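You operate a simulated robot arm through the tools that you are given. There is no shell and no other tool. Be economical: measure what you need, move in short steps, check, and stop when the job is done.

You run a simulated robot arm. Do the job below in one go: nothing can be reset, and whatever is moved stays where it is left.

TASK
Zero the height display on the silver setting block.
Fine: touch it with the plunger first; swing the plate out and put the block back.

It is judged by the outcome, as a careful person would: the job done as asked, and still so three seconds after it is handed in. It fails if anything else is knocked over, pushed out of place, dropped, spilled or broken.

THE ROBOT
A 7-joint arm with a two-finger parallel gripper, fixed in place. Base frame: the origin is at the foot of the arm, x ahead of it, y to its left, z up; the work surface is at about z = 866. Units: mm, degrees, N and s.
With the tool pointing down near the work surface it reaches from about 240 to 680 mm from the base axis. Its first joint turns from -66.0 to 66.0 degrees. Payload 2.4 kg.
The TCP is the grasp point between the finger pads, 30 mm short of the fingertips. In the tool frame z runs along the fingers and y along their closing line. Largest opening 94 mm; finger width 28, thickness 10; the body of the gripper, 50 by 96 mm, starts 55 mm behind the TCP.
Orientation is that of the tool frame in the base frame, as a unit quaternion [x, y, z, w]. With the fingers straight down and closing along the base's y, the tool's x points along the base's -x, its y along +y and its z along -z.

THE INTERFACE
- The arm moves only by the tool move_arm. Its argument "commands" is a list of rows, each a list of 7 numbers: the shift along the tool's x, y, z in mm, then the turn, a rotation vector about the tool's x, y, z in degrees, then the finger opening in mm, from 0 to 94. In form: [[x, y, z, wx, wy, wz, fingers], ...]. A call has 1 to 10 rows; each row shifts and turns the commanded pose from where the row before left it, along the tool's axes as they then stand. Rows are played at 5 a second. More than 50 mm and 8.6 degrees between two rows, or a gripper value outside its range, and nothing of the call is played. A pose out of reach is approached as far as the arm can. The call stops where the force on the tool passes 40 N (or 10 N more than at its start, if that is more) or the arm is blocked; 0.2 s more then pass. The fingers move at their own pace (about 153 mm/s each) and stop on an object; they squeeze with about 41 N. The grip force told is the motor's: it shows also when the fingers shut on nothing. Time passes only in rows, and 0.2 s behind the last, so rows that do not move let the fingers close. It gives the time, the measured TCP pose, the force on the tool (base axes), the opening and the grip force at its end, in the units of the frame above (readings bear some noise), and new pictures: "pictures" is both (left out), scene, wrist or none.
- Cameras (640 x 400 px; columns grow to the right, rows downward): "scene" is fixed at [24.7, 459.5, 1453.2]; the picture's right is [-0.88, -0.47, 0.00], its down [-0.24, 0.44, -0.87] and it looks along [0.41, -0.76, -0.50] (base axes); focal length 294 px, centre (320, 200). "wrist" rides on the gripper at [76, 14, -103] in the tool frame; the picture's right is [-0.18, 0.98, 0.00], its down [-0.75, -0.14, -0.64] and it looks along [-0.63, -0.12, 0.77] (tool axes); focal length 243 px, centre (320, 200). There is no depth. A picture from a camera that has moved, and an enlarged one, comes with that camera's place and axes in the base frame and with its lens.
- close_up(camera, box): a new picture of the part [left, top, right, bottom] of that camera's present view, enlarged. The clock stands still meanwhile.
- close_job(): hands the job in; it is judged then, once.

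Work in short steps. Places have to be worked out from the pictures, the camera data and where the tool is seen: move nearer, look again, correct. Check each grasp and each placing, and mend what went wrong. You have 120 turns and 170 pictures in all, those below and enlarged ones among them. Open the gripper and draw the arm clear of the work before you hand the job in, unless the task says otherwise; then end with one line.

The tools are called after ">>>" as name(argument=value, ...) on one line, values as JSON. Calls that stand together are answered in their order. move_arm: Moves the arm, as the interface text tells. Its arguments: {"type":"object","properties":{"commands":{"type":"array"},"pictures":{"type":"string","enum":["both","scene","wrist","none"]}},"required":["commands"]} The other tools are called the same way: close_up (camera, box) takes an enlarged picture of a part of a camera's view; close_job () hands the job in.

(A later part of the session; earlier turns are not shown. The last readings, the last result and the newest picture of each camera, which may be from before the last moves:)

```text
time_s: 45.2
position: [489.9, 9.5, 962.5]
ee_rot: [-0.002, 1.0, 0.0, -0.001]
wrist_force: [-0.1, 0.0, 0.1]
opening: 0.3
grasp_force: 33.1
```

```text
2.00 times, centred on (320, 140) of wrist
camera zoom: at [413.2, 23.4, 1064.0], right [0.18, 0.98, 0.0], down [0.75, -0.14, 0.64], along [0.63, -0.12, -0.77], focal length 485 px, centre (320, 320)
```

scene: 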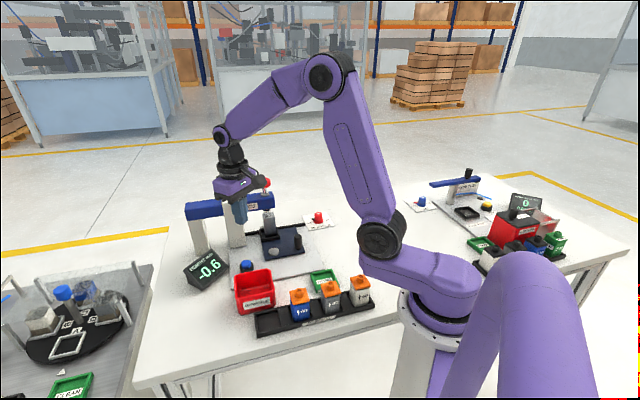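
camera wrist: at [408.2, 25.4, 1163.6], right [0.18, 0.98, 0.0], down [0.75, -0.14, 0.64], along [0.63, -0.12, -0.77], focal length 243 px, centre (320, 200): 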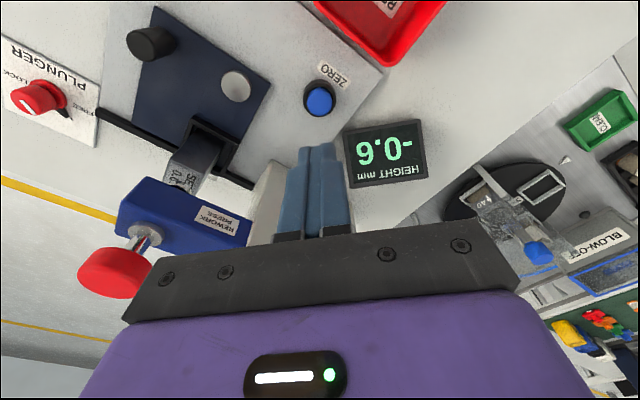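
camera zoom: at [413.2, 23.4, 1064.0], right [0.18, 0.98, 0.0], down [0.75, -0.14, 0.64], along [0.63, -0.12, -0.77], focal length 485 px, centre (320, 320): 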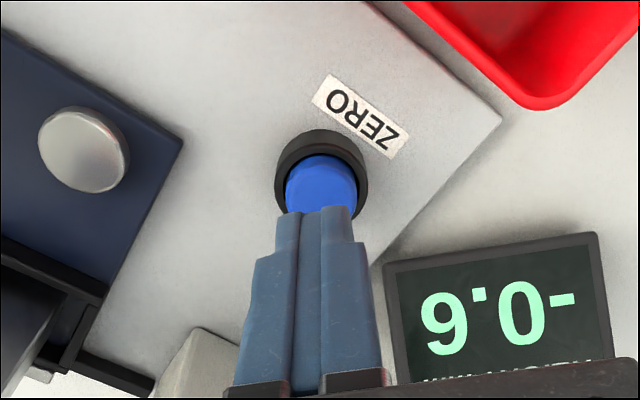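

Aligned over the button. Lower to contact and press gently.

>>> move_arm(commands=[[2, 0, 10, 0, 0, 0, 0], [0, 0, 10, 0, 0, 0, 0], [0, 0, 4, 0, 0, 0, 0], [0, 0, 0, 0, 0, 0, 0]], pictures="none")

>>> close_up(camera="scene", box=[190, 220, 290, 300])

```text
time_s: 46.2
position: [487.9, 8.7, 938.0]
ee_rot: [-0.002, 1.0, 0.001, 0.0]
wrist_force: [0.6, 0.4, 0.0]
opening: 0.2
grasp_force: 32.8
```

```text
5.00 times, centred on (240, 260) of scene
camera zoom: at [24.7, 459.5, 1453.2], right [-0.88, -0.47, 0.0], down [-0.24, 0.44, -0.87], along [0.41, -0.76, -0.5], focal length 1473 px, centre (720, -100)
```

zoom: 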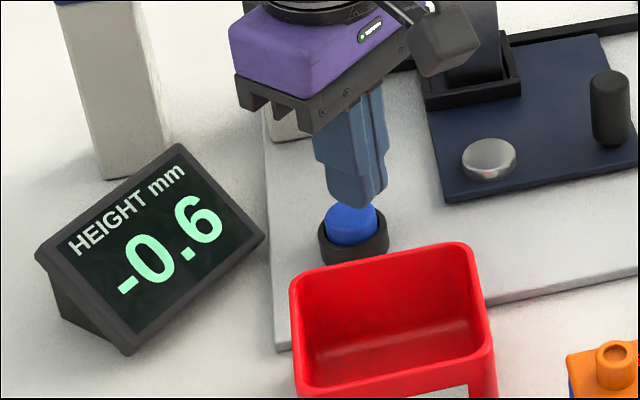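

>>> move_arm(commands=[[0, 0, 3, 0, 0, 0, 0], [0, 0, 2, 0, 0, 0, 0], [0, 0, 0, 0, 0, 0, 0]], pictures="none")

>>> move_arm(commands=[[0, 0, 2, 0, 0, 0, 0], [0, 0, 2, 0, 0, 0, 0], [0, 0, 0, 0, 0, 0, 0]], pictures="none")

>>> close_up(camera="scene", box=[190, 220, 290, 300])

```text
time_s: 47.0
position: [488.2, 9.3, 934.8]
ee_rot: [-0.002, 1.0, 0.0, 0.0]
wrist_force: [0.6, 0.4, 0.1]
opening: 0.0
grasp_force: 32.8
```

```text
time_s: 47.8
position: [488.6, 7.7, 930.6]
ee_rot: [-0.002, 1.0, 0.0, 0.0]
wrist_force: [-0.8, 0.8, -0.4]
opening: 0.0
grasp_force: 32.9
```

```text
5.00 times, centred on (240, 260) of scene
camera zoom: at [24.7, 459.5, 1453.2], right [-0.88, -0.47, 0.0], down [-0.24, 0.44, -0.87], along [0.41, -0.76, -0.5], focal length 1473 px, centre (720, -100)
```

zoom: 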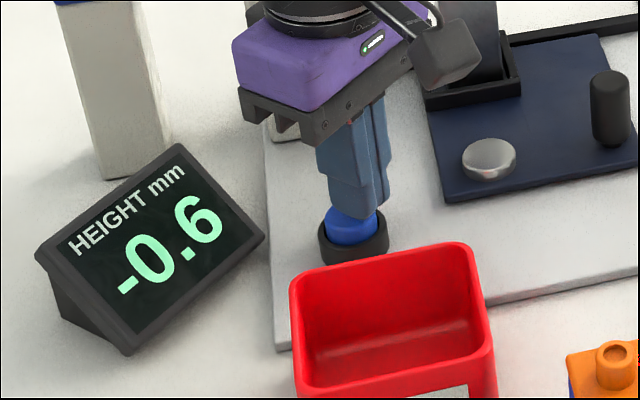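

>>> move_arm(commands=[[0, 0, 2, 0, 0, 0, 0], [0, 0, 1, 0, 0, 0, 0], [0, 0, 0, 0, 0, 0, 0]], pictures="none")

>>> move_arm(commands=[[0, 0, 2, 0, 0, 0, 0], [0, 0, 0, 0, 0, 0, 0]], pictures="none")

>>> close_up(camera="scene", box=[190, 220, 290, 300])

>>> close_up(camera="wrist", box=[220, 80, 420, 240])

```text
time_s: 48.6
position: [490.3, 8.8, 927.3]
ee_rot: [-0.002, 1.0, -0.001, -0.001]
wrist_force: [-0.9, 0.0, -0.4]
opening: 0.0
grasp_force: 33.0
```

```text
time_s: 49.2
position: [488.1, 8.5, 925.4]
ee_rot: [-0.002, 1.0, 0.0, 0.0]
wrist_force: [0.9, -0.5, 0.9]
opening: 0.2
grasp_force: 33.0
```

```text
5.00 times, centred on (240, 260) of scene
camera zoom: at [24.7, 459.5, 1453.2], right [-0.88, -0.47, 0.0], down [-0.24, 0.44, -0.87], along [0.41, -0.76, -0.5], focal length 1473 px, centre (720, -100)
```

zoom: 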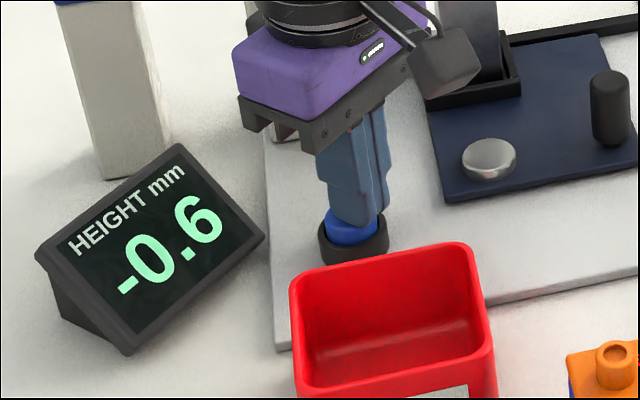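

```text
2.50 times, centred on (320, 160) of wrist
camera zoom: at [411.8, 22.0, 1027.4], right [0.18, 0.98, 0.0], down [0.75, -0.14, 0.64], along [0.63, -0.12, -0.77], focal length 606 px, centre (320, 300)
```

zoom: 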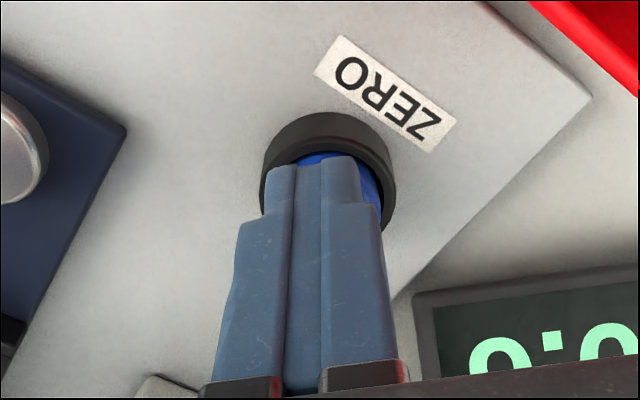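

Finger is over the button, ~3 mm to one side; shift and press a few mm further.

>>> move_arm(commands=[[0, 3, -2, 0, 0, 0, 0], [0, 0, 4, 0, 0, 0, 0], [0, 0, 0, 0, 0, 0, 0]], pictures="none")

>>> move_arm(commands=[[0, 0, 2, 0, 0, 0, 0], [0, 0, 0, 0, 0, 0, 0]], pictures="none")

>>> close_up(camera="scene", box=[190, 220, 290, 300])

```text
time_s: 50.0
position: [488.5, 11.5, 924.9]
ee_rot: [-0.002, 1.0, 0.0, 0.001]
wrist_force: [0.2, -0.9, -0.3]
opening: 0.0
grasp_force: 32.9
```

```text
time_s: 50.6
position: [487.9, 10.8, 921.4]
ee_rot: [-0.002, 1.0, 0.0, 0.0]
wrist_force: [1.3, -0.4, 1.2]
opening: 0.0
grasp_force: 33.0
```

```text
5.00 times, centred on (240, 260) of scene
camera zoom: at [24.7, 459.5, 1453.2], right [-0.88, -0.47, 0.0], down [-0.24, 0.44, -0.87], along [0.41, -0.76, -0.5], focal length 1473 px, centre (720, -100)
```

zoom: 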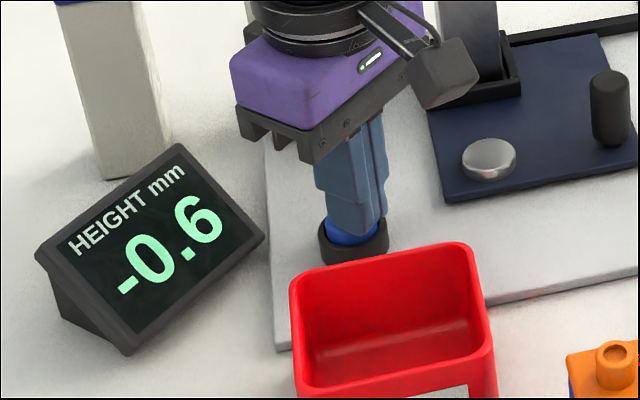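

>>> move_arm(commands=[[0, 0, 2, 0, 0, 0, 0], [0, 0, 0, 0, 0, 0, 0]], pictures="none")

>>> close_up(camera="scene", box=[190, 220, 290, 300])

```text
time_s: 51.2
position: [488.0, 9.8, 919.7]
ee_rot: [-0.001, 1.0, 0.0, 0.0]
wrist_force: [0.0, -0.4, 1.3]
opening: 0.0
grasp_force: 32.8
```

```text
5.00 times, centred on (240, 260) of scene
camera zoom: at [24.6, 459.5, 1453.2], right [-0.88, -0.47, 0.0], down [-0.24, 0.44, -0.87], along [0.41, -0.76, -0.5], focal length 1473 px, centre (720, -100)
```

zoom: 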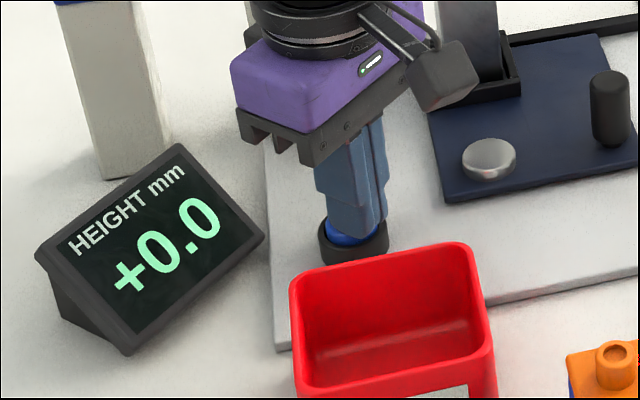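

Display now reads +0.0. Rise and move back to the handle, turning the tool to the swing orientation.

>>> move_arm(commands=[[0, 0, -20, 0, 0, 0, 0], [0, 0, -45, 0, 0, 0, 0], [0, 0, -45, 0, 0, 0, 0], [0, 0, -30, 0, 0, 0, 0], [30, -35, 0, 0, 0, 0, 0], [25, -35, 0, 0, 0, 0, 0], [22, -35, 0, 0, 0, 0, 0], [0, -36, 0, 0, 0, 0, 0], [0, 0, 0, 0, 0, 0, 40]], pictures="scene")

>>> move_arm(commands=[[0, 0, 0, 0, 0, -8, 40], [0, 0, 0, 0, 0, -8, 40], [0, 0, 0, 0, 0, -8, 40], [0, 0, 0, 0, 0, -8, 40], [0, 0, 0, 0, 0, -8, 40], [0, 0, 0, 0, 0, -7, 40], [0, 0, 0, 0, 0, 0, 46]])

>>> close_up(camera="wrist", box=[200, 40, 440, 220])

```text
time_s: 53.2
position: [410.3, -130.2, 1057.2]
ee_rot: [-0.001, 1.0, 0.0, 0.0]
wrist_force: [0.4, -0.4, -0.3]
opening: 40.0
grasp_force: 0.2
```

scene: 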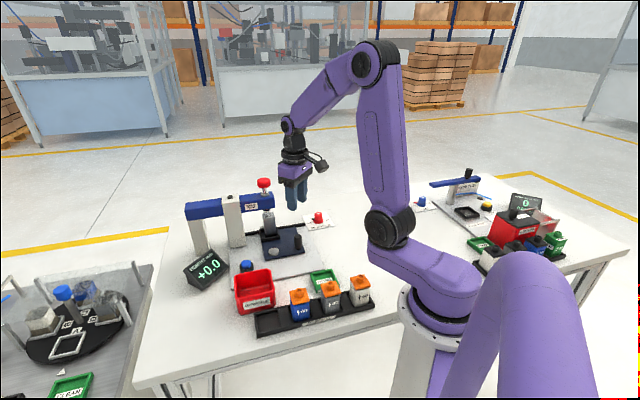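

```text
time_s: 54.8
position: [411.8, -130.3, 1059.8]
ee_rot: [-0.401, 0.916, -0.001, 0.001]
wrist_force: [-0.2, 0.0, 0.0]
opening: 46.0
grasp_force: 0.2
camera wrist: at [348.5, -177.0, 1161.0], right [-0.6, 0.8, 0.0], down [0.61, 0.46, 0.64], along [0.51, 0.38, -0.77], focal length 243 px, centre (320, 200)
```

scene: 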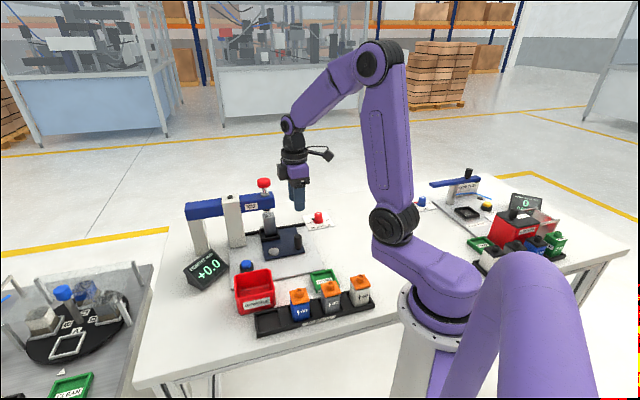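
wrist: 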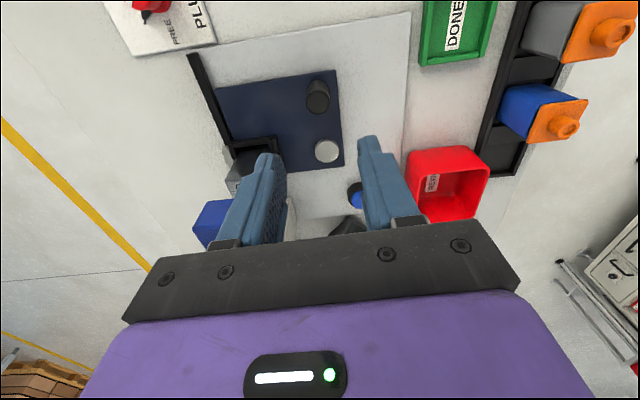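

```text
2.22 times, centred on (320, 130) of wrist
camera zoom: at [348.5, -177.0, 1161.0], right [-0.6, 0.8, 0.0], down [0.61, 0.46, 0.64], along [0.51, 0.38, -0.77], focal length 539 px, centre (320, 356)
```

zoom: 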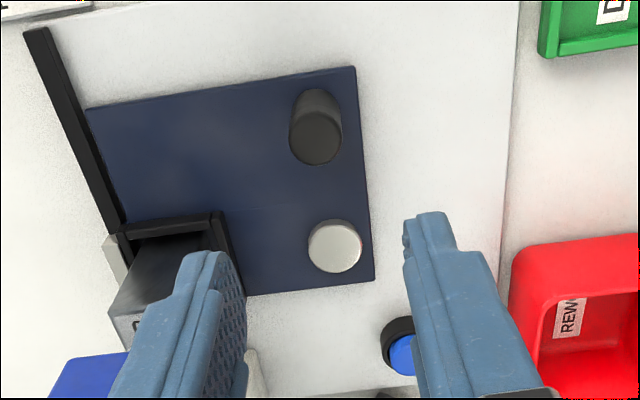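

Handle is right below. Descend over it (opening 46).

>>> move_arm(commands=[[0, -2, 40, 0, 0, 0, 46], [0, 0, 40, 0, 0, 0, 46], [0, 0, 35, 0, 0, 0, 46], [0, 0, 0, 0, 0, 0, 46]], pictures="none")

>>> close_up(camera="wrist", box=[220, 60, 420, 220])

```text
time_s: 55.8
position: [414.3, -132.3, 941.4]
ee_rot: [-0.4, 0.916, -0.001, 0.0]
wrist_force: [-0.5, -0.6, 0.5]
opening: 46.1
grasp_force: 0.1
```

```text
2.50 times, centred on (320, 140) of wrist
camera zoom: at [350.0, -179.5, 1043.2], right [-0.6, 0.8, 0.0], down [0.62, 0.46, 0.64], along [0.52, 0.38, -0.77], focal length 606 px, centre (320, 350)
```

zoom: 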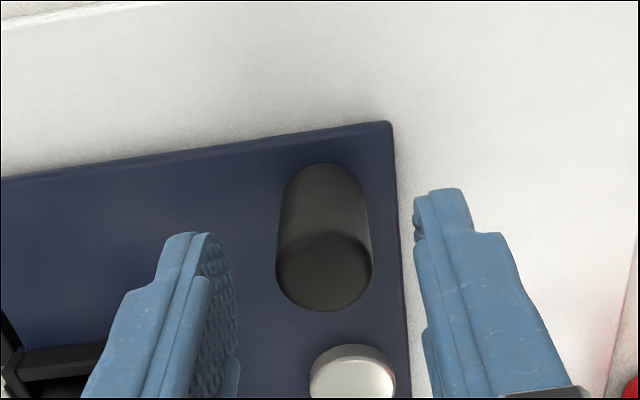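

>>> move_arm(commands=[[0, 0, 8, 0, 0, 0, 46], [0, 0, 6, 0, 0, 0, 46], [0, 0, 0, 0, 0, 0, 26], [0, 0, 0, 0, 0, 0, 26], [0, 0, 0, 0, 0, 0, 26]], pictures="none")

>>> close_up(camera="wrist", box=[220, 60, 420, 220])

>>> close_up(camera="scene", box=[230, 180, 330, 270])

```text
time_s: 57.0
position: [413.0, -131.4, 928.1]
ee_rot: [-0.4, 0.916, 0.0, 0.0]
wrist_force: [0.3, 0.6, -0.5]
opening: 26.1
grasp_force: 0.0
```

```text
2.50 times, centred on (320, 140) of wrist
camera zoom: at [350.7, -178.1, 1030.2], right [-0.6, 0.8, 0.0], down [0.62, 0.46, 0.64], along [0.52, 0.38, -0.77], focal length 606 px, centre (320, 350)
```

zoom: 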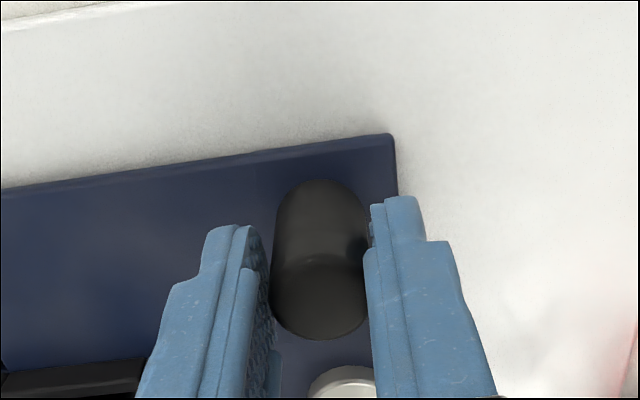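

```text
4.44 times, centred on (280, 225) of scene
camera zoom: at [24.7, 459.5, 1453.2], right [-0.88, -0.47, 0.0], down [-0.24, 0.44, -0.87], along [0.41, -0.76, -0.5], focal length 1309 px, centre (498, 89)
```

zoom: 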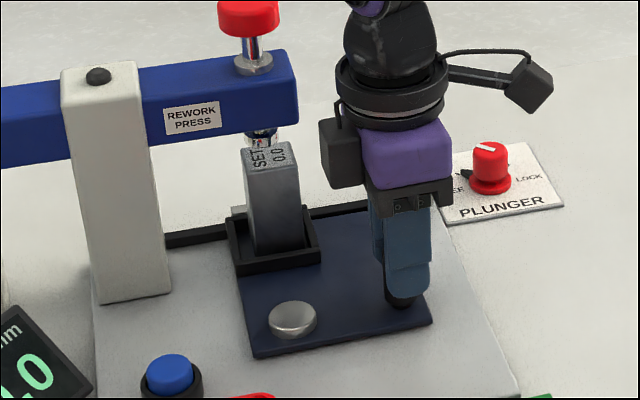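

Caged again. Swing the plate back clockwise, starting gently.

>>> move_arm(commands=[[-0.1, 2.6, 0, 0, 0, 2, 26], [-0.2, 5.1, 0, 0, 0, 4, 26], [-0.2, 5.1, 0, 0, 0, 4, 26], [-0.28, 6.4, 0, 0, 0, 5, 26], [-0.28, 6.4, 0, 0, 0, 5, 26], [-0.28, 6.4, 0, 0, 0, 5, 26], [-0.28, 6.4, 0, 0, 0, 5, 26], [-0.28, 6.4, 0, 0, 0, 5, 26], [0, 0, 0, 0, 0, 0, 26]])

>>> close_up(camera="scene", box=[230, 180, 340, 280])

```text
time_s: 59.0
position: [391.6, -93.6, 929.3]
ee_rot: [-0.106, 0.994, 0.0, 0.001]
wrist_force: [-0.8, 0.3, -0.2]
opening: 26.2
grasp_force: 0.1
camera wrist: at [313.3, -96.0, 1031.3], right [-0.03, 1.0, 0.0], down [0.77, 0.02, 0.64], along [0.64, 0.02, -0.77], focal length 243 px, centre (320, 200)
```

scene: 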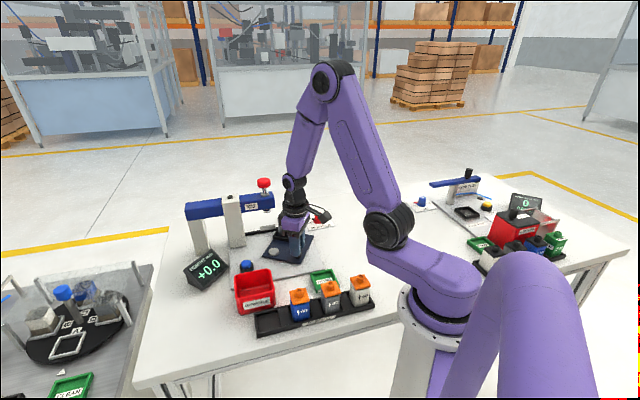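
wrist: 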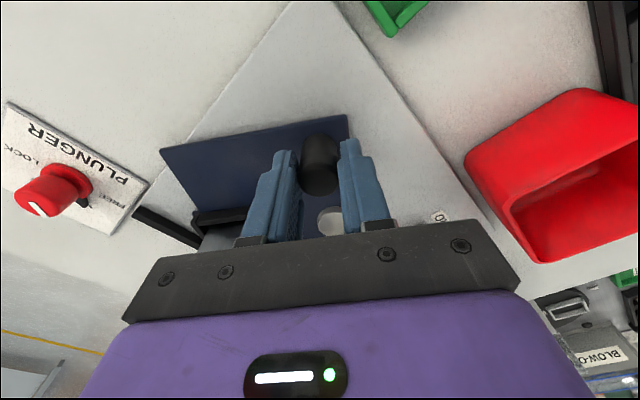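

```text
4.00 times, centred on (285, 230) of scene
camera zoom: at [24.7, 459.5, 1453.2], right [-0.88, -0.47, 0.0], down [-0.24, 0.44, -0.87], along [0.41, -0.76, -0.5], focal length 1178 px, centre (460, 80)
```

zoom: 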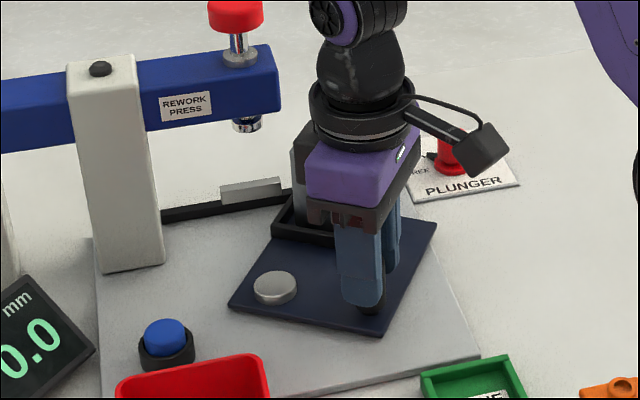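

>>> move_arm(commands=[[-0.28, 6.4, 0, 0, 0, 5, 26], [-0.28, 6.4, 0, 0, 0, 5, 26], [-0.28, 6.4, 0, 0, 0, 5, 26], [-0.28, 6.4, 0, 0, 0, 5, 26], [-0.28, 6.4, 0, 0, 0, 5, 26], [-0.28, 6.4, 0, 0, 0, 5, 26], [-0.28, 6.4, 0, 0, 0, 5, 26], [-0.28, 6.4, 0, 0, 0, 5, 26], [-0.28, 6.4, 0, 0, 0, 5, 26], [0, 0, 0, 0, 0, 0, 26]])

>>> close_up(camera="scene", box=[230, 180, 340, 280])

```text
time_s: 61.2
position: [403.1, -37.8, 930.4]
ee_rot: [0.283, 0.959, 0.0, 0.0]
wrist_force: [-0.5, -0.5, 0.3]
opening: 26.0
grasp_force: 0.0
camera wrist: at [346.0, 15.2, 1032.0], right [0.69, 0.73, 0.0], down [0.56, -0.53, 0.64], along [0.47, -0.44, -0.77], focal length 243 px, centre (320, 200)
```

scene: 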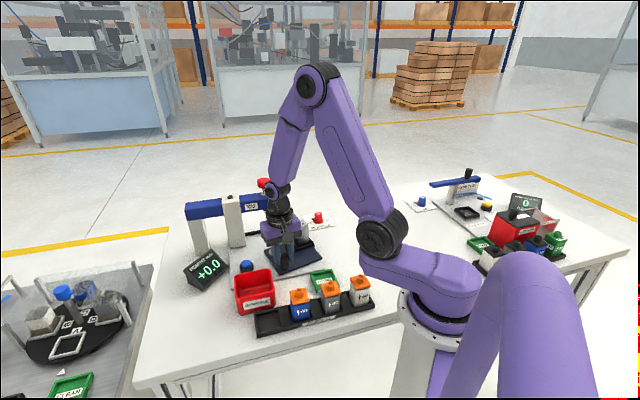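
wrist: 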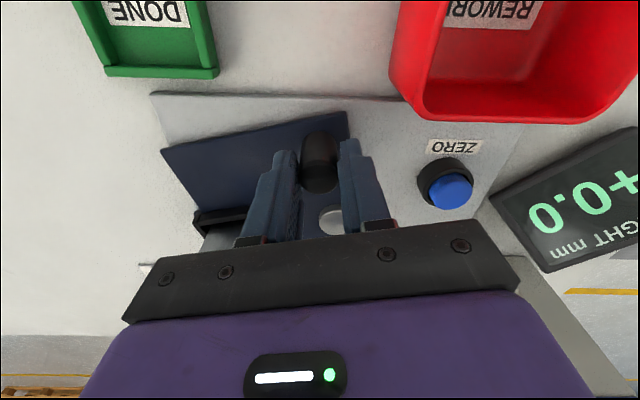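

```text
4.00 times, centred on (285, 230) of scene
camera zoom: at [24.7, 459.5, 1453.2], right [-0.88, -0.47, 0.0], down [-0.24, 0.44, -0.87], along [0.41, -0.76, -0.5], focal length 1178 px, centre (460, 80)
```

zoom: 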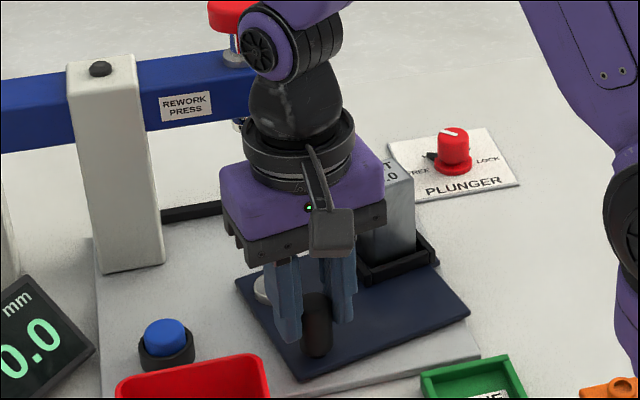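

12° remain to the original position; finish in smaller steps, watching force.

>>> move_arm(commands=[[-0.28, 6.4, 0, 0, 0, 5, 26], [-0.2, 5.1, 0, 0, 0, 4, 26], [-0.1, 2.6, 0, 0, 0, 2, 26], [-0.05, 1.3, 0, 0, 0, 1, 26], [0, 0, 0, 0, 0, 0, 26]], pictures="none")

>>> close_up(camera="scene", box=[230, 180, 340, 280])

>>> close_up(camera="wrist", box=[140, 60, 420, 240])

```text
time_s: 62.4
position: [410.1, -25.5, 929.4]
ee_rot: [0.381, 0.925, 0.0, 0.001]
wrist_force: [-0.2, 0.6, -0.4]
opening: 26.0
grasp_force: 0.0
```

```text
4.00 times, centred on (285, 230) of scene
camera zoom: at [24.7, 459.5, 1453.2], right [-0.88, -0.47, 0.0], down [-0.24, 0.44, -0.87], along [0.41, -0.76, -0.5], focal length 1178 px, centre (460, 80)
```

zoom: 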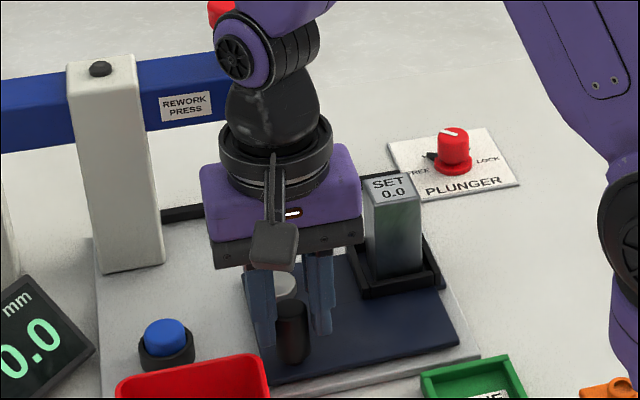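

```text
2.22 times, centred on (280, 150) of wrist
camera zoom: at [366.5, 38.4, 1031.4], right [0.82, 0.57, 0.0], down [0.43, -0.63, 0.64], along [0.36, -0.53, -0.77], focal length 539 px, centre (409, 311)
```

zoom: 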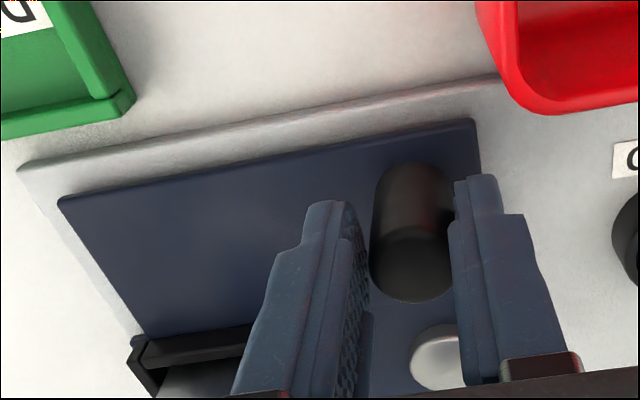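

>>> move_arm(commands=[[0, 1.5, 0, 0, 0, 1, 26], [0, 1, 0, 0, 0, 0, 26], [0, 0, 0, 0, 0, 0, 26]], pictures="none")

>>> close_up(camera="wrist", box=[140, 60, 420, 240])

```text
time_s: 63.2
position: [413.1, -22.7, 930.2]
ee_rot: [0.389, 0.921, 0.0, 0.001]
wrist_force: [0.4, 0.6, 0.0]
opening: 25.9
grasp_force: 0.0
```

```text
2.22 times, centred on (280, 150) of wrist
camera zoom: at [369.1, 40.7, 1031.5], right [0.83, 0.55, 0.0], down [0.42, -0.64, 0.64], along [0.35, -0.53, -0.77], focal length 539 px, centre (409, 311)
```

zoom: 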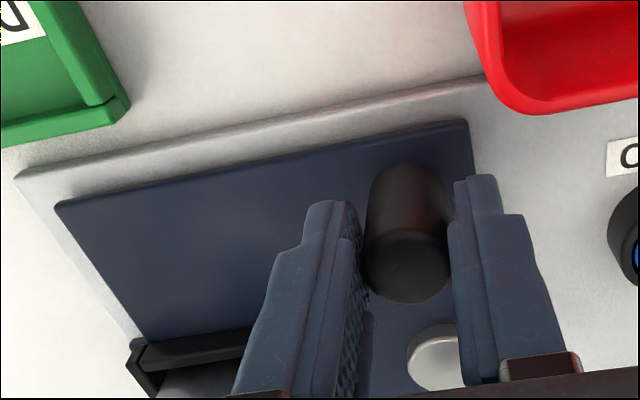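

Plate is fully swung out, parallel with the base edge. Release the handle, rise, and move above the block.

>>> move_arm(commands=[[0, -0.5, 0, 0, 0, 0, 46], [0, 0, 0, 0, 0, 0, 46], [0, 0, -25, 0, 0, -1, 46], [0, 0, -45, 0, 0, 0, 46], [0, 0, -40, 0, 0, 0, 62], [-25, -30.5, 0, 0, 0, 0, 62], [-25, -30.5, 0, 0, 0, 0, 62], [-25, -30.5, 0, 0, 0, 0, 62], [0, 0, 0, 0, 0, 0, 62]])

>>> close_up(camera="wrist", box=[200, 60, 440, 240])

>>> close_up(camera="scene", box=[260, 190, 350, 280])

```text
time_s: 65.2
position: [398.3, -143.1, 1039.5]
ee_rot: [0.38, 0.925, 0.0, 0.0]
wrist_force: [-0.2, -0.3, -0.5]
opening: 62.1
grasp_force: 0.0
camera wrist: at [353.8, -79.0, 1141.7], right [0.82, 0.57, 0.0], down [0.44, -0.63, 0.64], along [0.36, -0.53, -0.77], focal length 243 px, centre (320, 200)
```

scene: 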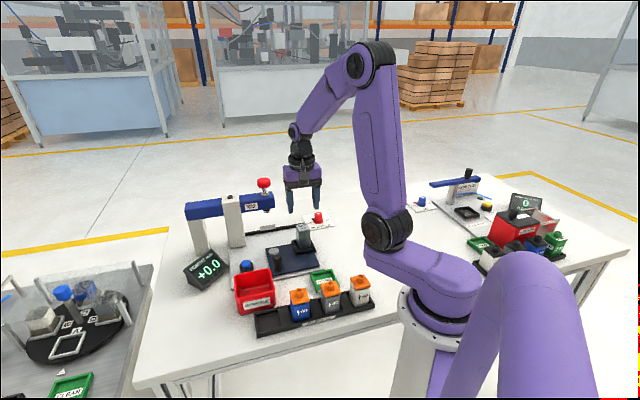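
wrist: 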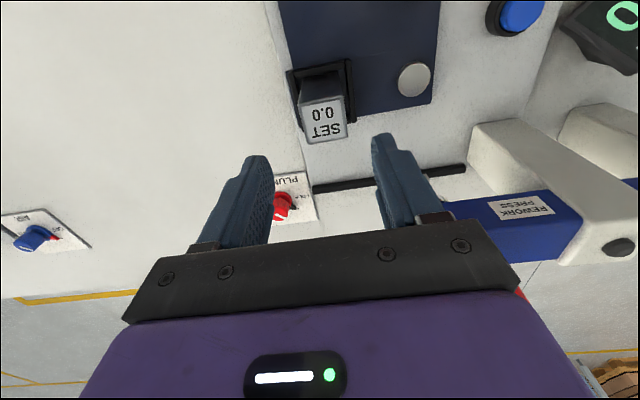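

```text
2.22 times, centred on (320, 150) of wrist
camera zoom: at [353.8, -79.0, 1141.7], right [0.82, 0.57, 0.0], down [0.44, -0.63, 0.64], along [0.36, -0.53, -0.77], focal length 539 px, centre (320, 311)
```

zoom: 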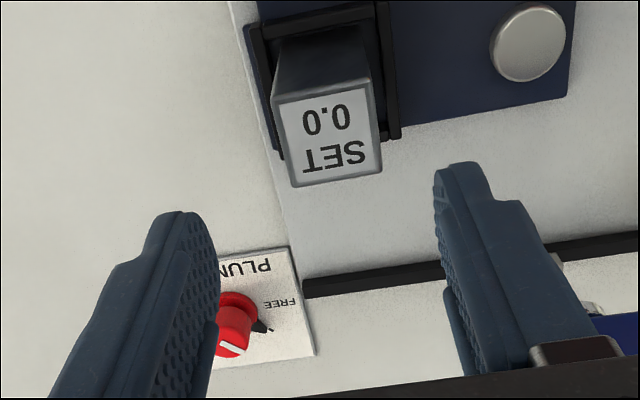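

```text
4.44 times, centred on (305, 235) of scene
camera zoom: at [24.7, 459.5, 1453.2], right [-0.88, -0.47, 0.0], down [-0.24, 0.44, -0.87], along [0.41, -0.76, -0.5], focal length 1309 px, centre (387, 44)
```

zoom: 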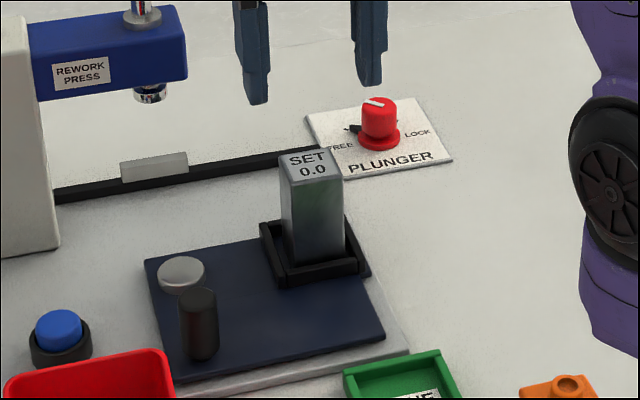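

Block at ~ (2, 3) mm offset in tool axes, aligned. Correct, descend to straddle, check.

>>> move_arm(commands=[[2, 3, 25, 0, 0, 0, 66], [0, 0, 25, 0, 0, 0, 66], [0, 0, 15, 0, 0, 0, 66], [0, 0, 0, 0, 0, 0, 66]], pictures="none")

>>> close_up(camera="wrist", box=[200, 60, 440, 240])

>>> close_up(camera="scene", box=[260, 190, 350, 280])

```text
time_s: 66.2
position: [400.8, -139.1, 975.5]
ee_rot: [0.381, 0.925, 0.0, 0.0]
wrist_force: [-1.0, 0.2, 0.3]
opening: 65.7
grasp_force: 0.0
```

```text
2.22 times, centred on (320, 150) of wrist
camera zoom: at [356.0, -76.4, 1078.6], right [0.82, 0.57, 0.0], down [0.44, -0.63, 0.64], along [0.36, -0.53, -0.77], focal length 539 px, centre (320, 311)
```

zoom: 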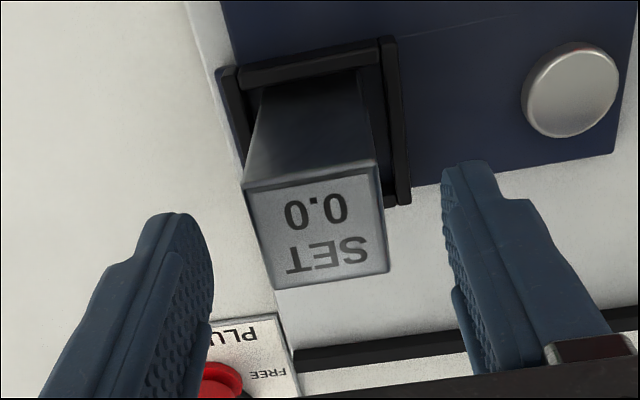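

```text
4.44 times, centred on (305, 235) of scene
camera zoom: at [24.7, 459.5, 1453.2], right [-0.88, -0.47, 0.0], down [-0.24, 0.44, -0.87], along [0.41, -0.76, -0.5], focal length 1309 px, centre (387, 44)
```

zoom: 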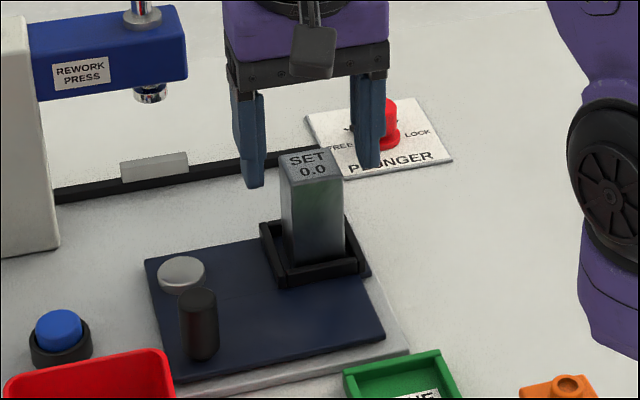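

>>> move_arm(commands=[[2, 0, 10, 0, 0, 0, 66], [0, 0, 15, 0, 0, 0, 66], [0, 0, 0, 0, 0, 0, 50], [0, 0, 0, 0, 0, 0, 20], [0, 0, 0, 0, 0, 0, 20], [0, 0, 0, 0, 0, 0, 20]], pictures="none")

>>> move_arm(commands=[[0, 0, -10, 0, 0, 0, 20], [0, 0, -30, 0, 0, 0, 20], [0, 0, -40, 0, 0, 0, 20], [0, 0, -30, 0, 0, 0, 20], [0, 0, 0, 0, 0, 0, 20]])

>>> close_up(camera="scene", box=[250, 170, 350, 280])

>>> close_up(camera="wrist", box=[220, 60, 420, 220])

```text
time_s: 67.6
position: [398.8, -136.7, 950.3]
ee_rot: [0.381, 0.925, 0.0, 0.0]
wrist_force: [-0.4, 0.4, -0.5]
opening: 40.4
grasp_force: 41.0
```

```text
time_s: 68.8
position: [401.4, -134.7, 1063.2]
ee_rot: [0.381, 0.924, 0.0, -0.001]
wrist_force: [-1.0, -0.4, -2.2]
opening: 40.5
grasp_force: 40.5
camera wrist: at [356.7, -71.5, 1164.7], right [0.82, 0.57, 0.0], down [0.44, -0.63, 0.64], along [0.36, -0.53, -0.77], focal length 243 px, centre (320, 200)
```

scene: 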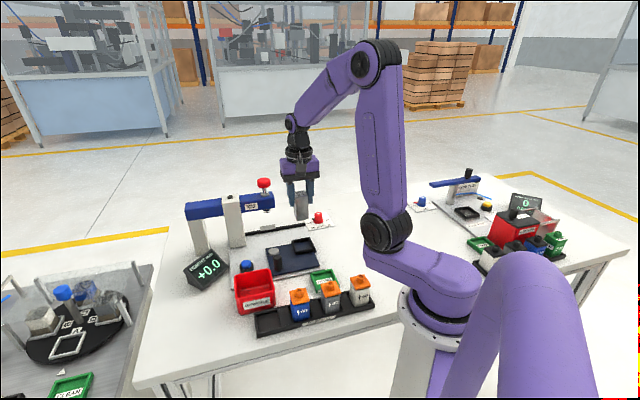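
wrist: 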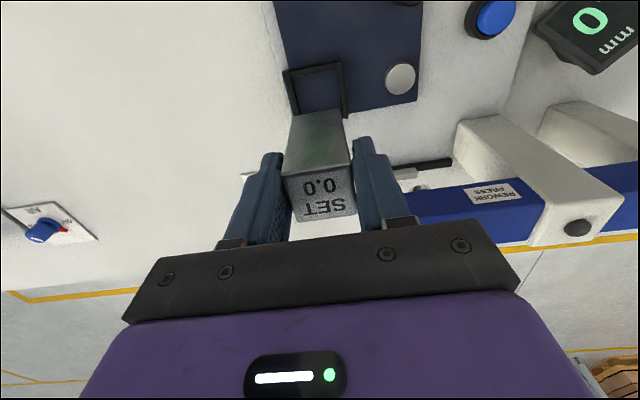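

```text
3.64 times, centred on (300, 225) of scene
camera zoom: at [24.7, 459.5, 1453.2], right [-0.88, -0.47, 0.0], down [-0.24, 0.44, -0.87], along [0.41, -0.76, -0.5], focal length 1071 px, centre (393, 109)
```

zoom: 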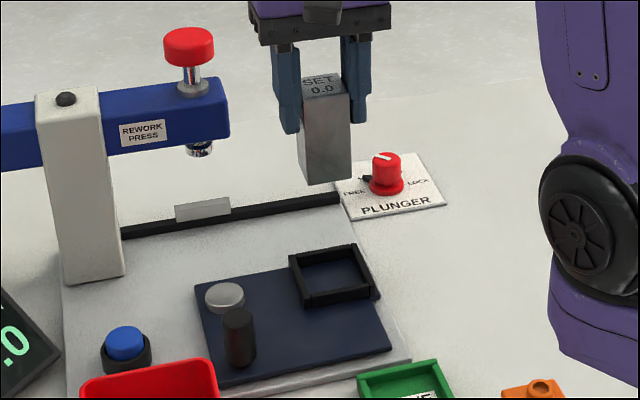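

```text
2.50 times, centred on (320, 140) of wrist
camera zoom: at [356.7, -71.5, 1164.7], right [0.82, 0.57, 0.0], down [0.44, -0.63, 0.64], along [0.36, -0.53, -0.77], focal length 606 px, centre (320, 350)
```

zoom: 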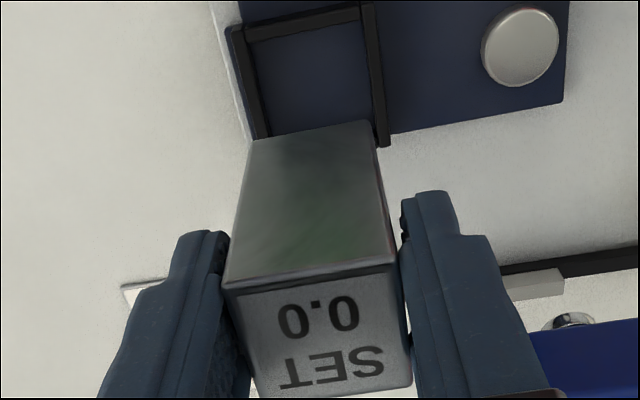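

Block held. Carry it back above its original tray slot.

>>> move_arm(commands=[[37, 23, 0, 0, 0, 0, 20], [37, 23, 0, 0, 0, 0, 20], [37, 23, 0, 0, 0, 0, 20], [37, 23, 0, 0, 0, 0, 20], [37, 23, 0, 0, 0, 0, 20], [37, 23, 0, 0, 0, 0, 20], [0, 0, 0, 0, 0, 0, 20]])

>>> close_up(camera="scene", box=[220, 220, 320, 340])

>>> close_up(camera="wrist", box=[220, 20, 420, 220])

```text
time_s: 70.4
position: [342.7, 118.2, 1057.0]
ee_rot: [0.382, 0.924, 0.0, 0.0]
wrist_force: [0.9, 0.2, -3.4]
opening: 40.2
grasp_force: 41.1
camera wrist: at [298.3, 181.0, 1158.9], right [0.82, 0.57, 0.0], down [0.43, -0.63, 0.64], along [0.36, -0.53, -0.77], focal length 243 px, centre (320, 200)
```

scene: 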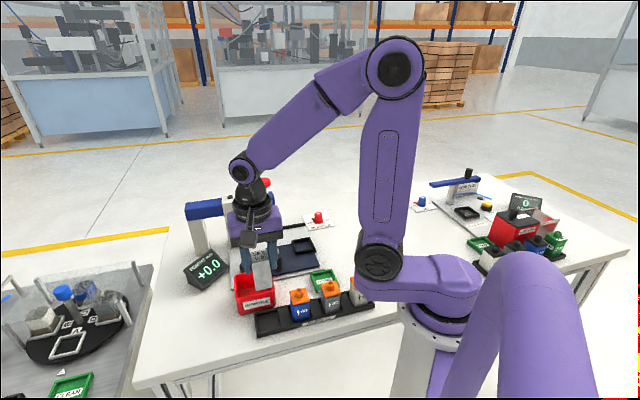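
wrist: 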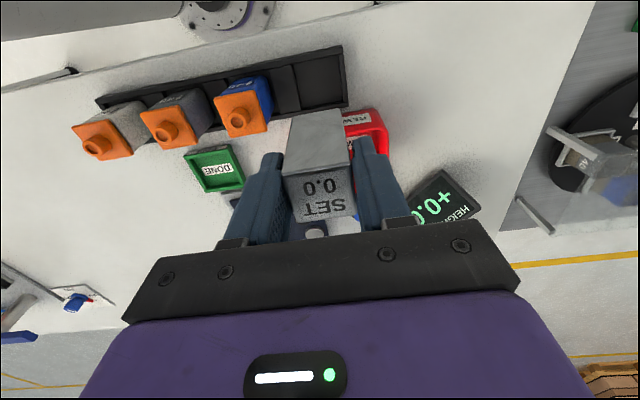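

```text
3.33 times, centred on (270, 280) of scene
camera zoom: at [24.7, 459.6, 1453.2], right [-0.88, -0.47, 0.0], down [-0.24, 0.44, -0.87], along [0.41, -0.76, -0.5], focal length 982 px, centre (487, -67)
```

zoom: 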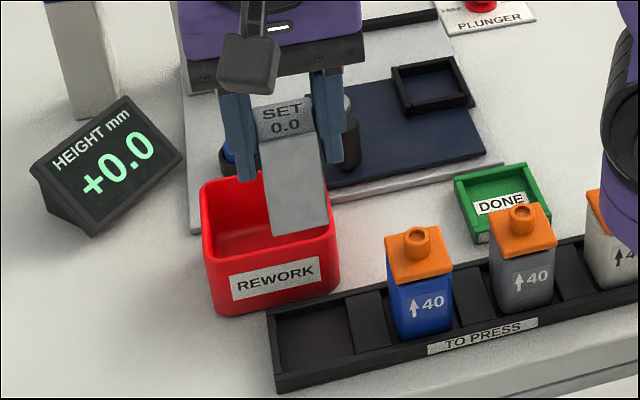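

```text
2.00 times, centred on (320, 120) of wrist
camera zoom: at [298.3, 181.0, 1158.9], right [0.82, 0.57, 0.0], down [0.43, -0.63, 0.64], along [0.36, -0.53, -0.77], focal length 485 px, centre (320, 360)
```

zoom: 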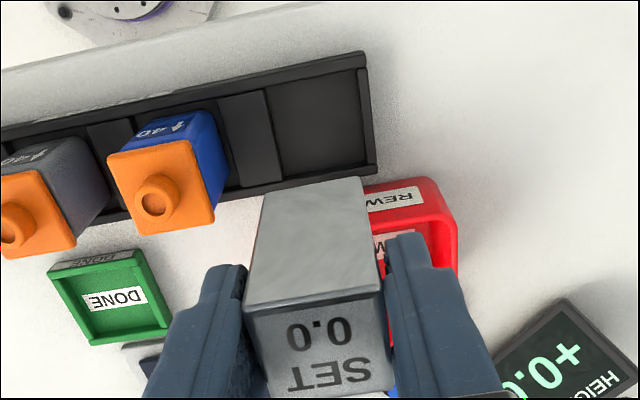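

Aligned within a couple of mm. Lower toward the slot and check again.

>>> move_arm(commands=[[1, 0, 25, 0, 0, 0, 20], [0, 0, 30, 0, 0, 0, 20], [0, 0, 25, 0, 0, 0, 20], [0, 0, 0, 0, 0, 0, 20]], pictures="none")

>>> close_up(camera="scene", box=[230, 260, 310, 340])

>>> close_up(camera="wrist", box=[240, 50, 400, 210])

```text
time_s: 71.4
position: [338.9, 118.2, 979.6]
ee_rot: [0.38, 0.925, 0.0, 0.0]
wrist_force: [0.8, -0.1, -3.2]
opening: 40.3
grasp_force: 40.9
```

```text
5.00 times, centred on (270, 300) of scene
camera zoom: at [24.7, 459.5, 1453.2], right [-0.88, -0.47, 0.0], down [-0.24, 0.44, -0.87], along [0.41, -0.76, -0.5], focal length 1473 px, centre (570, -300)
```

zoom: 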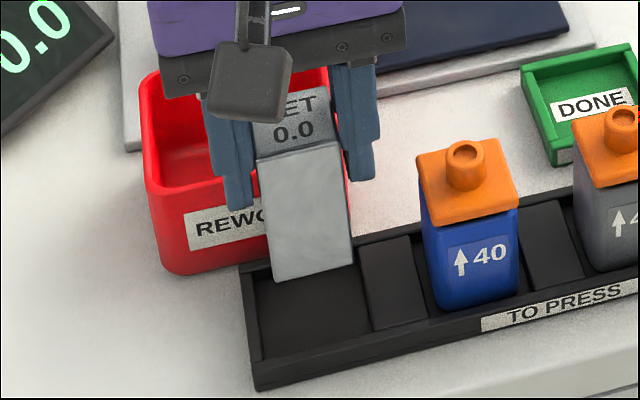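

```text
2.50 times, centred on (320, 130) of wrist
camera zoom: at [294.7, 180.9, 1081.6], right [0.82, 0.57, 0.0], down [0.44, -0.63, 0.64], along [0.36, -0.53, -0.77], focal length 606 px, centre (320, 375)
```

zoom: 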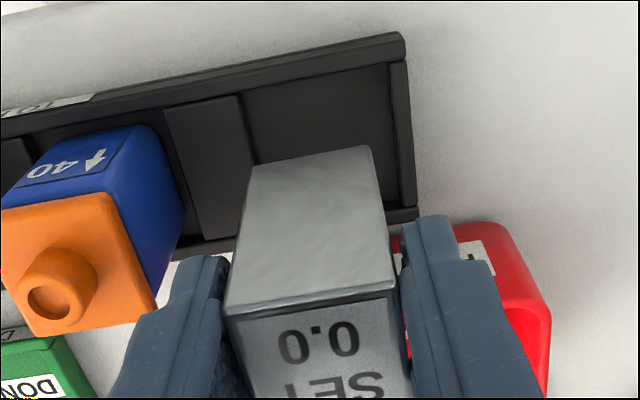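

Comparing with the slot and the block's original image position, I need about +4, +3 mm in tool axes. Apply, lower 22 mm, and recheck.

>>> move_arm(commands=[[4, 2.7, 0, 0, 0, 0, 20], [0, 0, 12, 0, 0, 0, 20], [0, 0, 10, 0, 0, 0, 20], [0, 0, 0, 0, 0, 0, 20]], pictures="none")

>>> close_up(camera="scene", box=[230, 260, 310, 340])

>>> close_up(camera="wrist", box=[240, 50, 400, 210])

```text
time_s: 72.4
position: [337.7, 122.8, 959.1]
ee_rot: [0.382, 0.924, 0.0, 0.0]
wrist_force: [0.1, 0.2, -2.2]
opening: 40.1
grasp_force: 40.9
```

```text
5.00 times, centred on (270, 300) of scene
camera zoom: at [24.7, 459.5, 1453.2], right [-0.88, -0.47, 0.0], down [-0.24, 0.44, -0.87], along [0.41, -0.76, -0.5], focal length 1473 px, centre (570, -300)
```

zoom: 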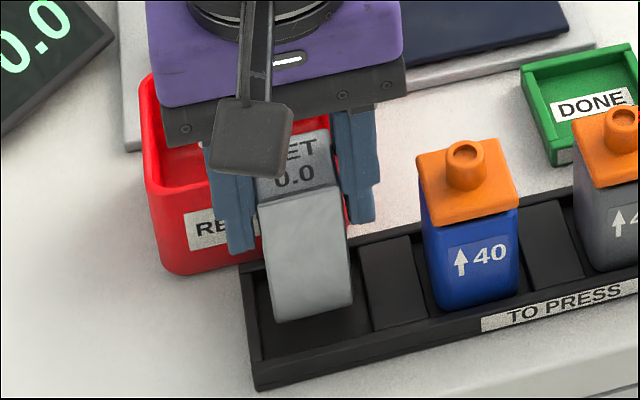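

```text
2.50 times, centred on (320, 130) of wrist
camera zoom: at [293.0, 185.8, 1060.9], right [0.82, 0.57, 0.0], down [0.44, -0.63, 0.64], along [0.36, -0.53, -0.77], focal length 606 px, centre (320, 375)
```

zoom: 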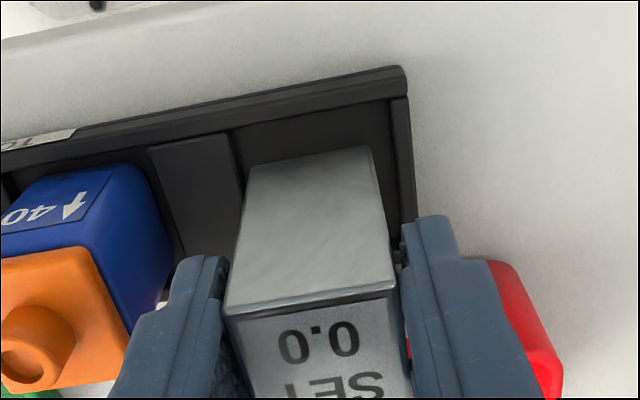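

Prediction now matches the original resting spot. Lower the rest in small steps.

>>> move_arm(commands=[[0, 0, 6, 0, 0, 0, 20], [0, 0, 6, 0, 0, 0, 20], [0, 0, 3, 0, 0, 0, 20], [0, 0, 0, 0, 0, 0, 20]], pictures="none")

>>> close_up(camera="scene", box=[230, 260, 310, 340])

```text
time_s: 73.4
position: [338.7, 122.2, 942.9]
ee_rot: [0.382, 0.924, 0.0, 0.0]
wrist_force: [-0.4, -0.6, -3.1]
opening: 40.3
grasp_force: 41.2
```

```text
5.00 times, centred on (270, 300) of scene
camera zoom: at [24.7, 459.5, 1453.2], right [-0.88, -0.47, 0.0], down [-0.24, 0.44, -0.87], along [0.41, -0.76, -0.5], focal length 1473 px, centre (570, -300)
```

zoom: 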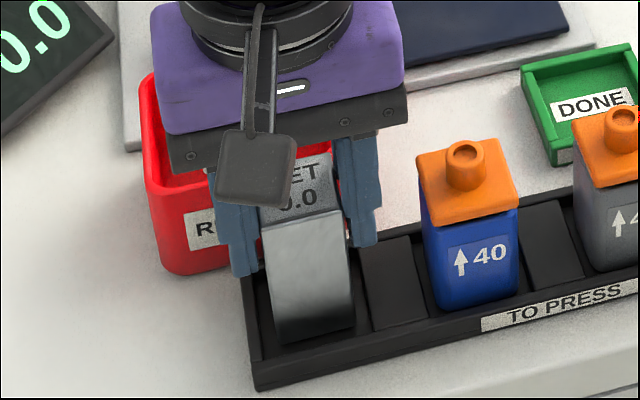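

>>> move_arm(commands=[[0, 0, 1.5, 0, 0, 0, 20], [0, 0, 0, 0, 0, 0, 20]], pictures="none")

>>> move_arm(commands=[[0, 0, 1.5, 0, 0, 0, 20], [0, 0, 0, 0, 0, 0, 20]], pictures="none")

```text
time_s: 74.0
position: [340.3, 123.3, 942.0]
ee_rot: [0.381, 0.925, 0.0, 0.0]
wrist_force: [-0.1, -0.1, -2.6]
opening: 40.2
grasp_force: 41.0
```

```text
time_s: 74.6
position: [338.8, 122.8, 941.0]
ee_rot: [0.38, 0.925, 0.001, 0.001]
wrist_force: [-3.4, -1.6, 18.4]
opening: 40.1
grasp_force: 41.3
```

Contact with the tray floor. Release and rise.

>>> move_arm(commands=[[0, 0, -1, 0, 0, 0, 20], [0, 0, 0, 0, 0, 0, 46], [0, 0, 0, 0, 0, 0, 64], [0, 0, 0, 0, 0, 0, 64], [0, 0, -20, 0, 0, 0, 64], [0, 0, -40, 0, 0, 0, 64], [0, 0, -45, 0, 0, 0, 64], [0, 0, -45, 0, 0, 0, 64], [0, 0, -45, 0, 0, 0, 64], [0, 0, 0, 0, 0, 0, 64]])

>>> close_up(camera="scene", box=[170, 160, 390, 350])

>>> close_up(camera="wrist", box=[140, 0, 460, 200])

```text
time_s: 76.8
position: [335.3, 123.4, 1136.2]
ee_rot: [0.381, 0.925, -0.001, 0.0]
wrist_force: [-1.3, 0.3, 0.4]
opening: 64.1
grasp_force: 0.0
camera wrist: at [291.0, 186.8, 1237.6], right [0.82, 0.57, 0.0], down [0.43, -0.63, 0.64], along [0.36, -0.53, -0.77], focal length 243 px, centre (320, 200)
```

scene: 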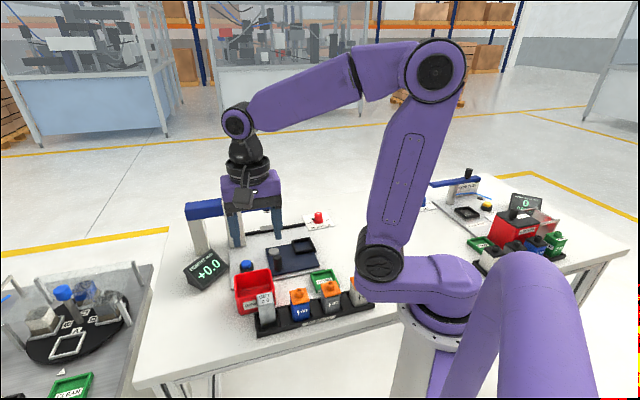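
wrist: 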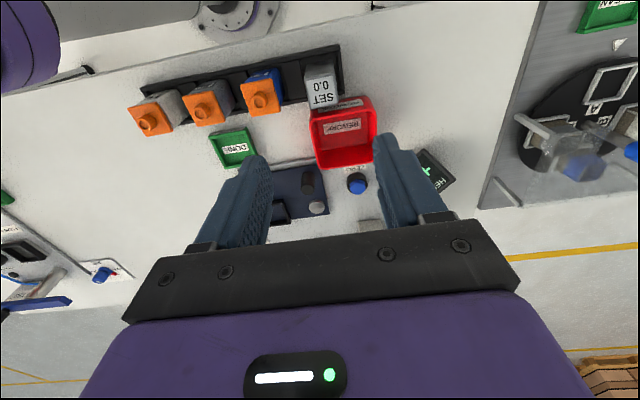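

```text
2.11 times, centred on (280, 255) of scene
camera zoom: at [24.7, 459.5, 1453.2], right [-0.88, -0.47, 0.0], down [-0.24, 0.44, -0.87], along [0.41, -0.76, -0.5], focal length 620 px, centre (404, 84)
```

zoom: 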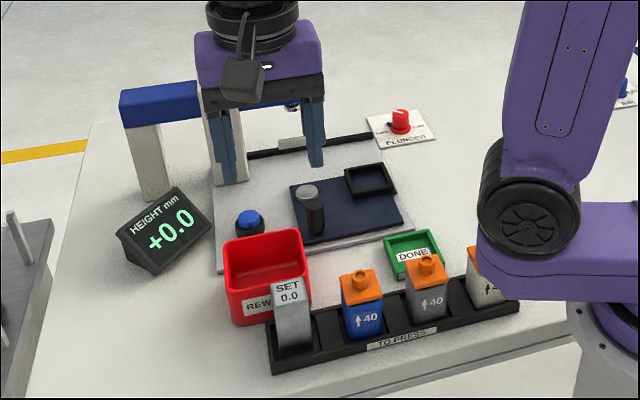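

```text
2.00 times, centred on (300, 100) of wrist
camera zoom: at [291.0, 186.8, 1237.6], right [0.82, 0.57, 0.0], down [0.43, -0.63, 0.64], along [0.36, -0.53, -0.77], focal length 485 px, centre (360, 400)
```

zoom: 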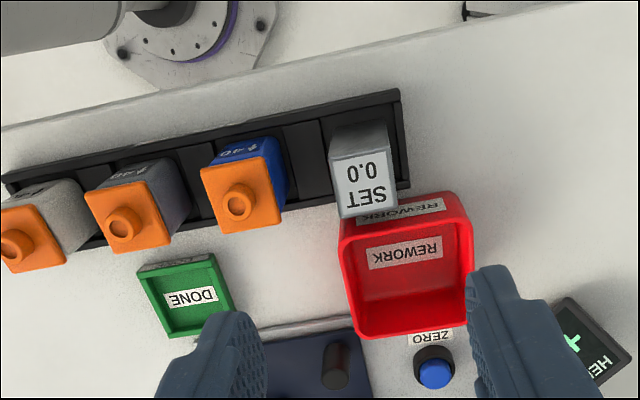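

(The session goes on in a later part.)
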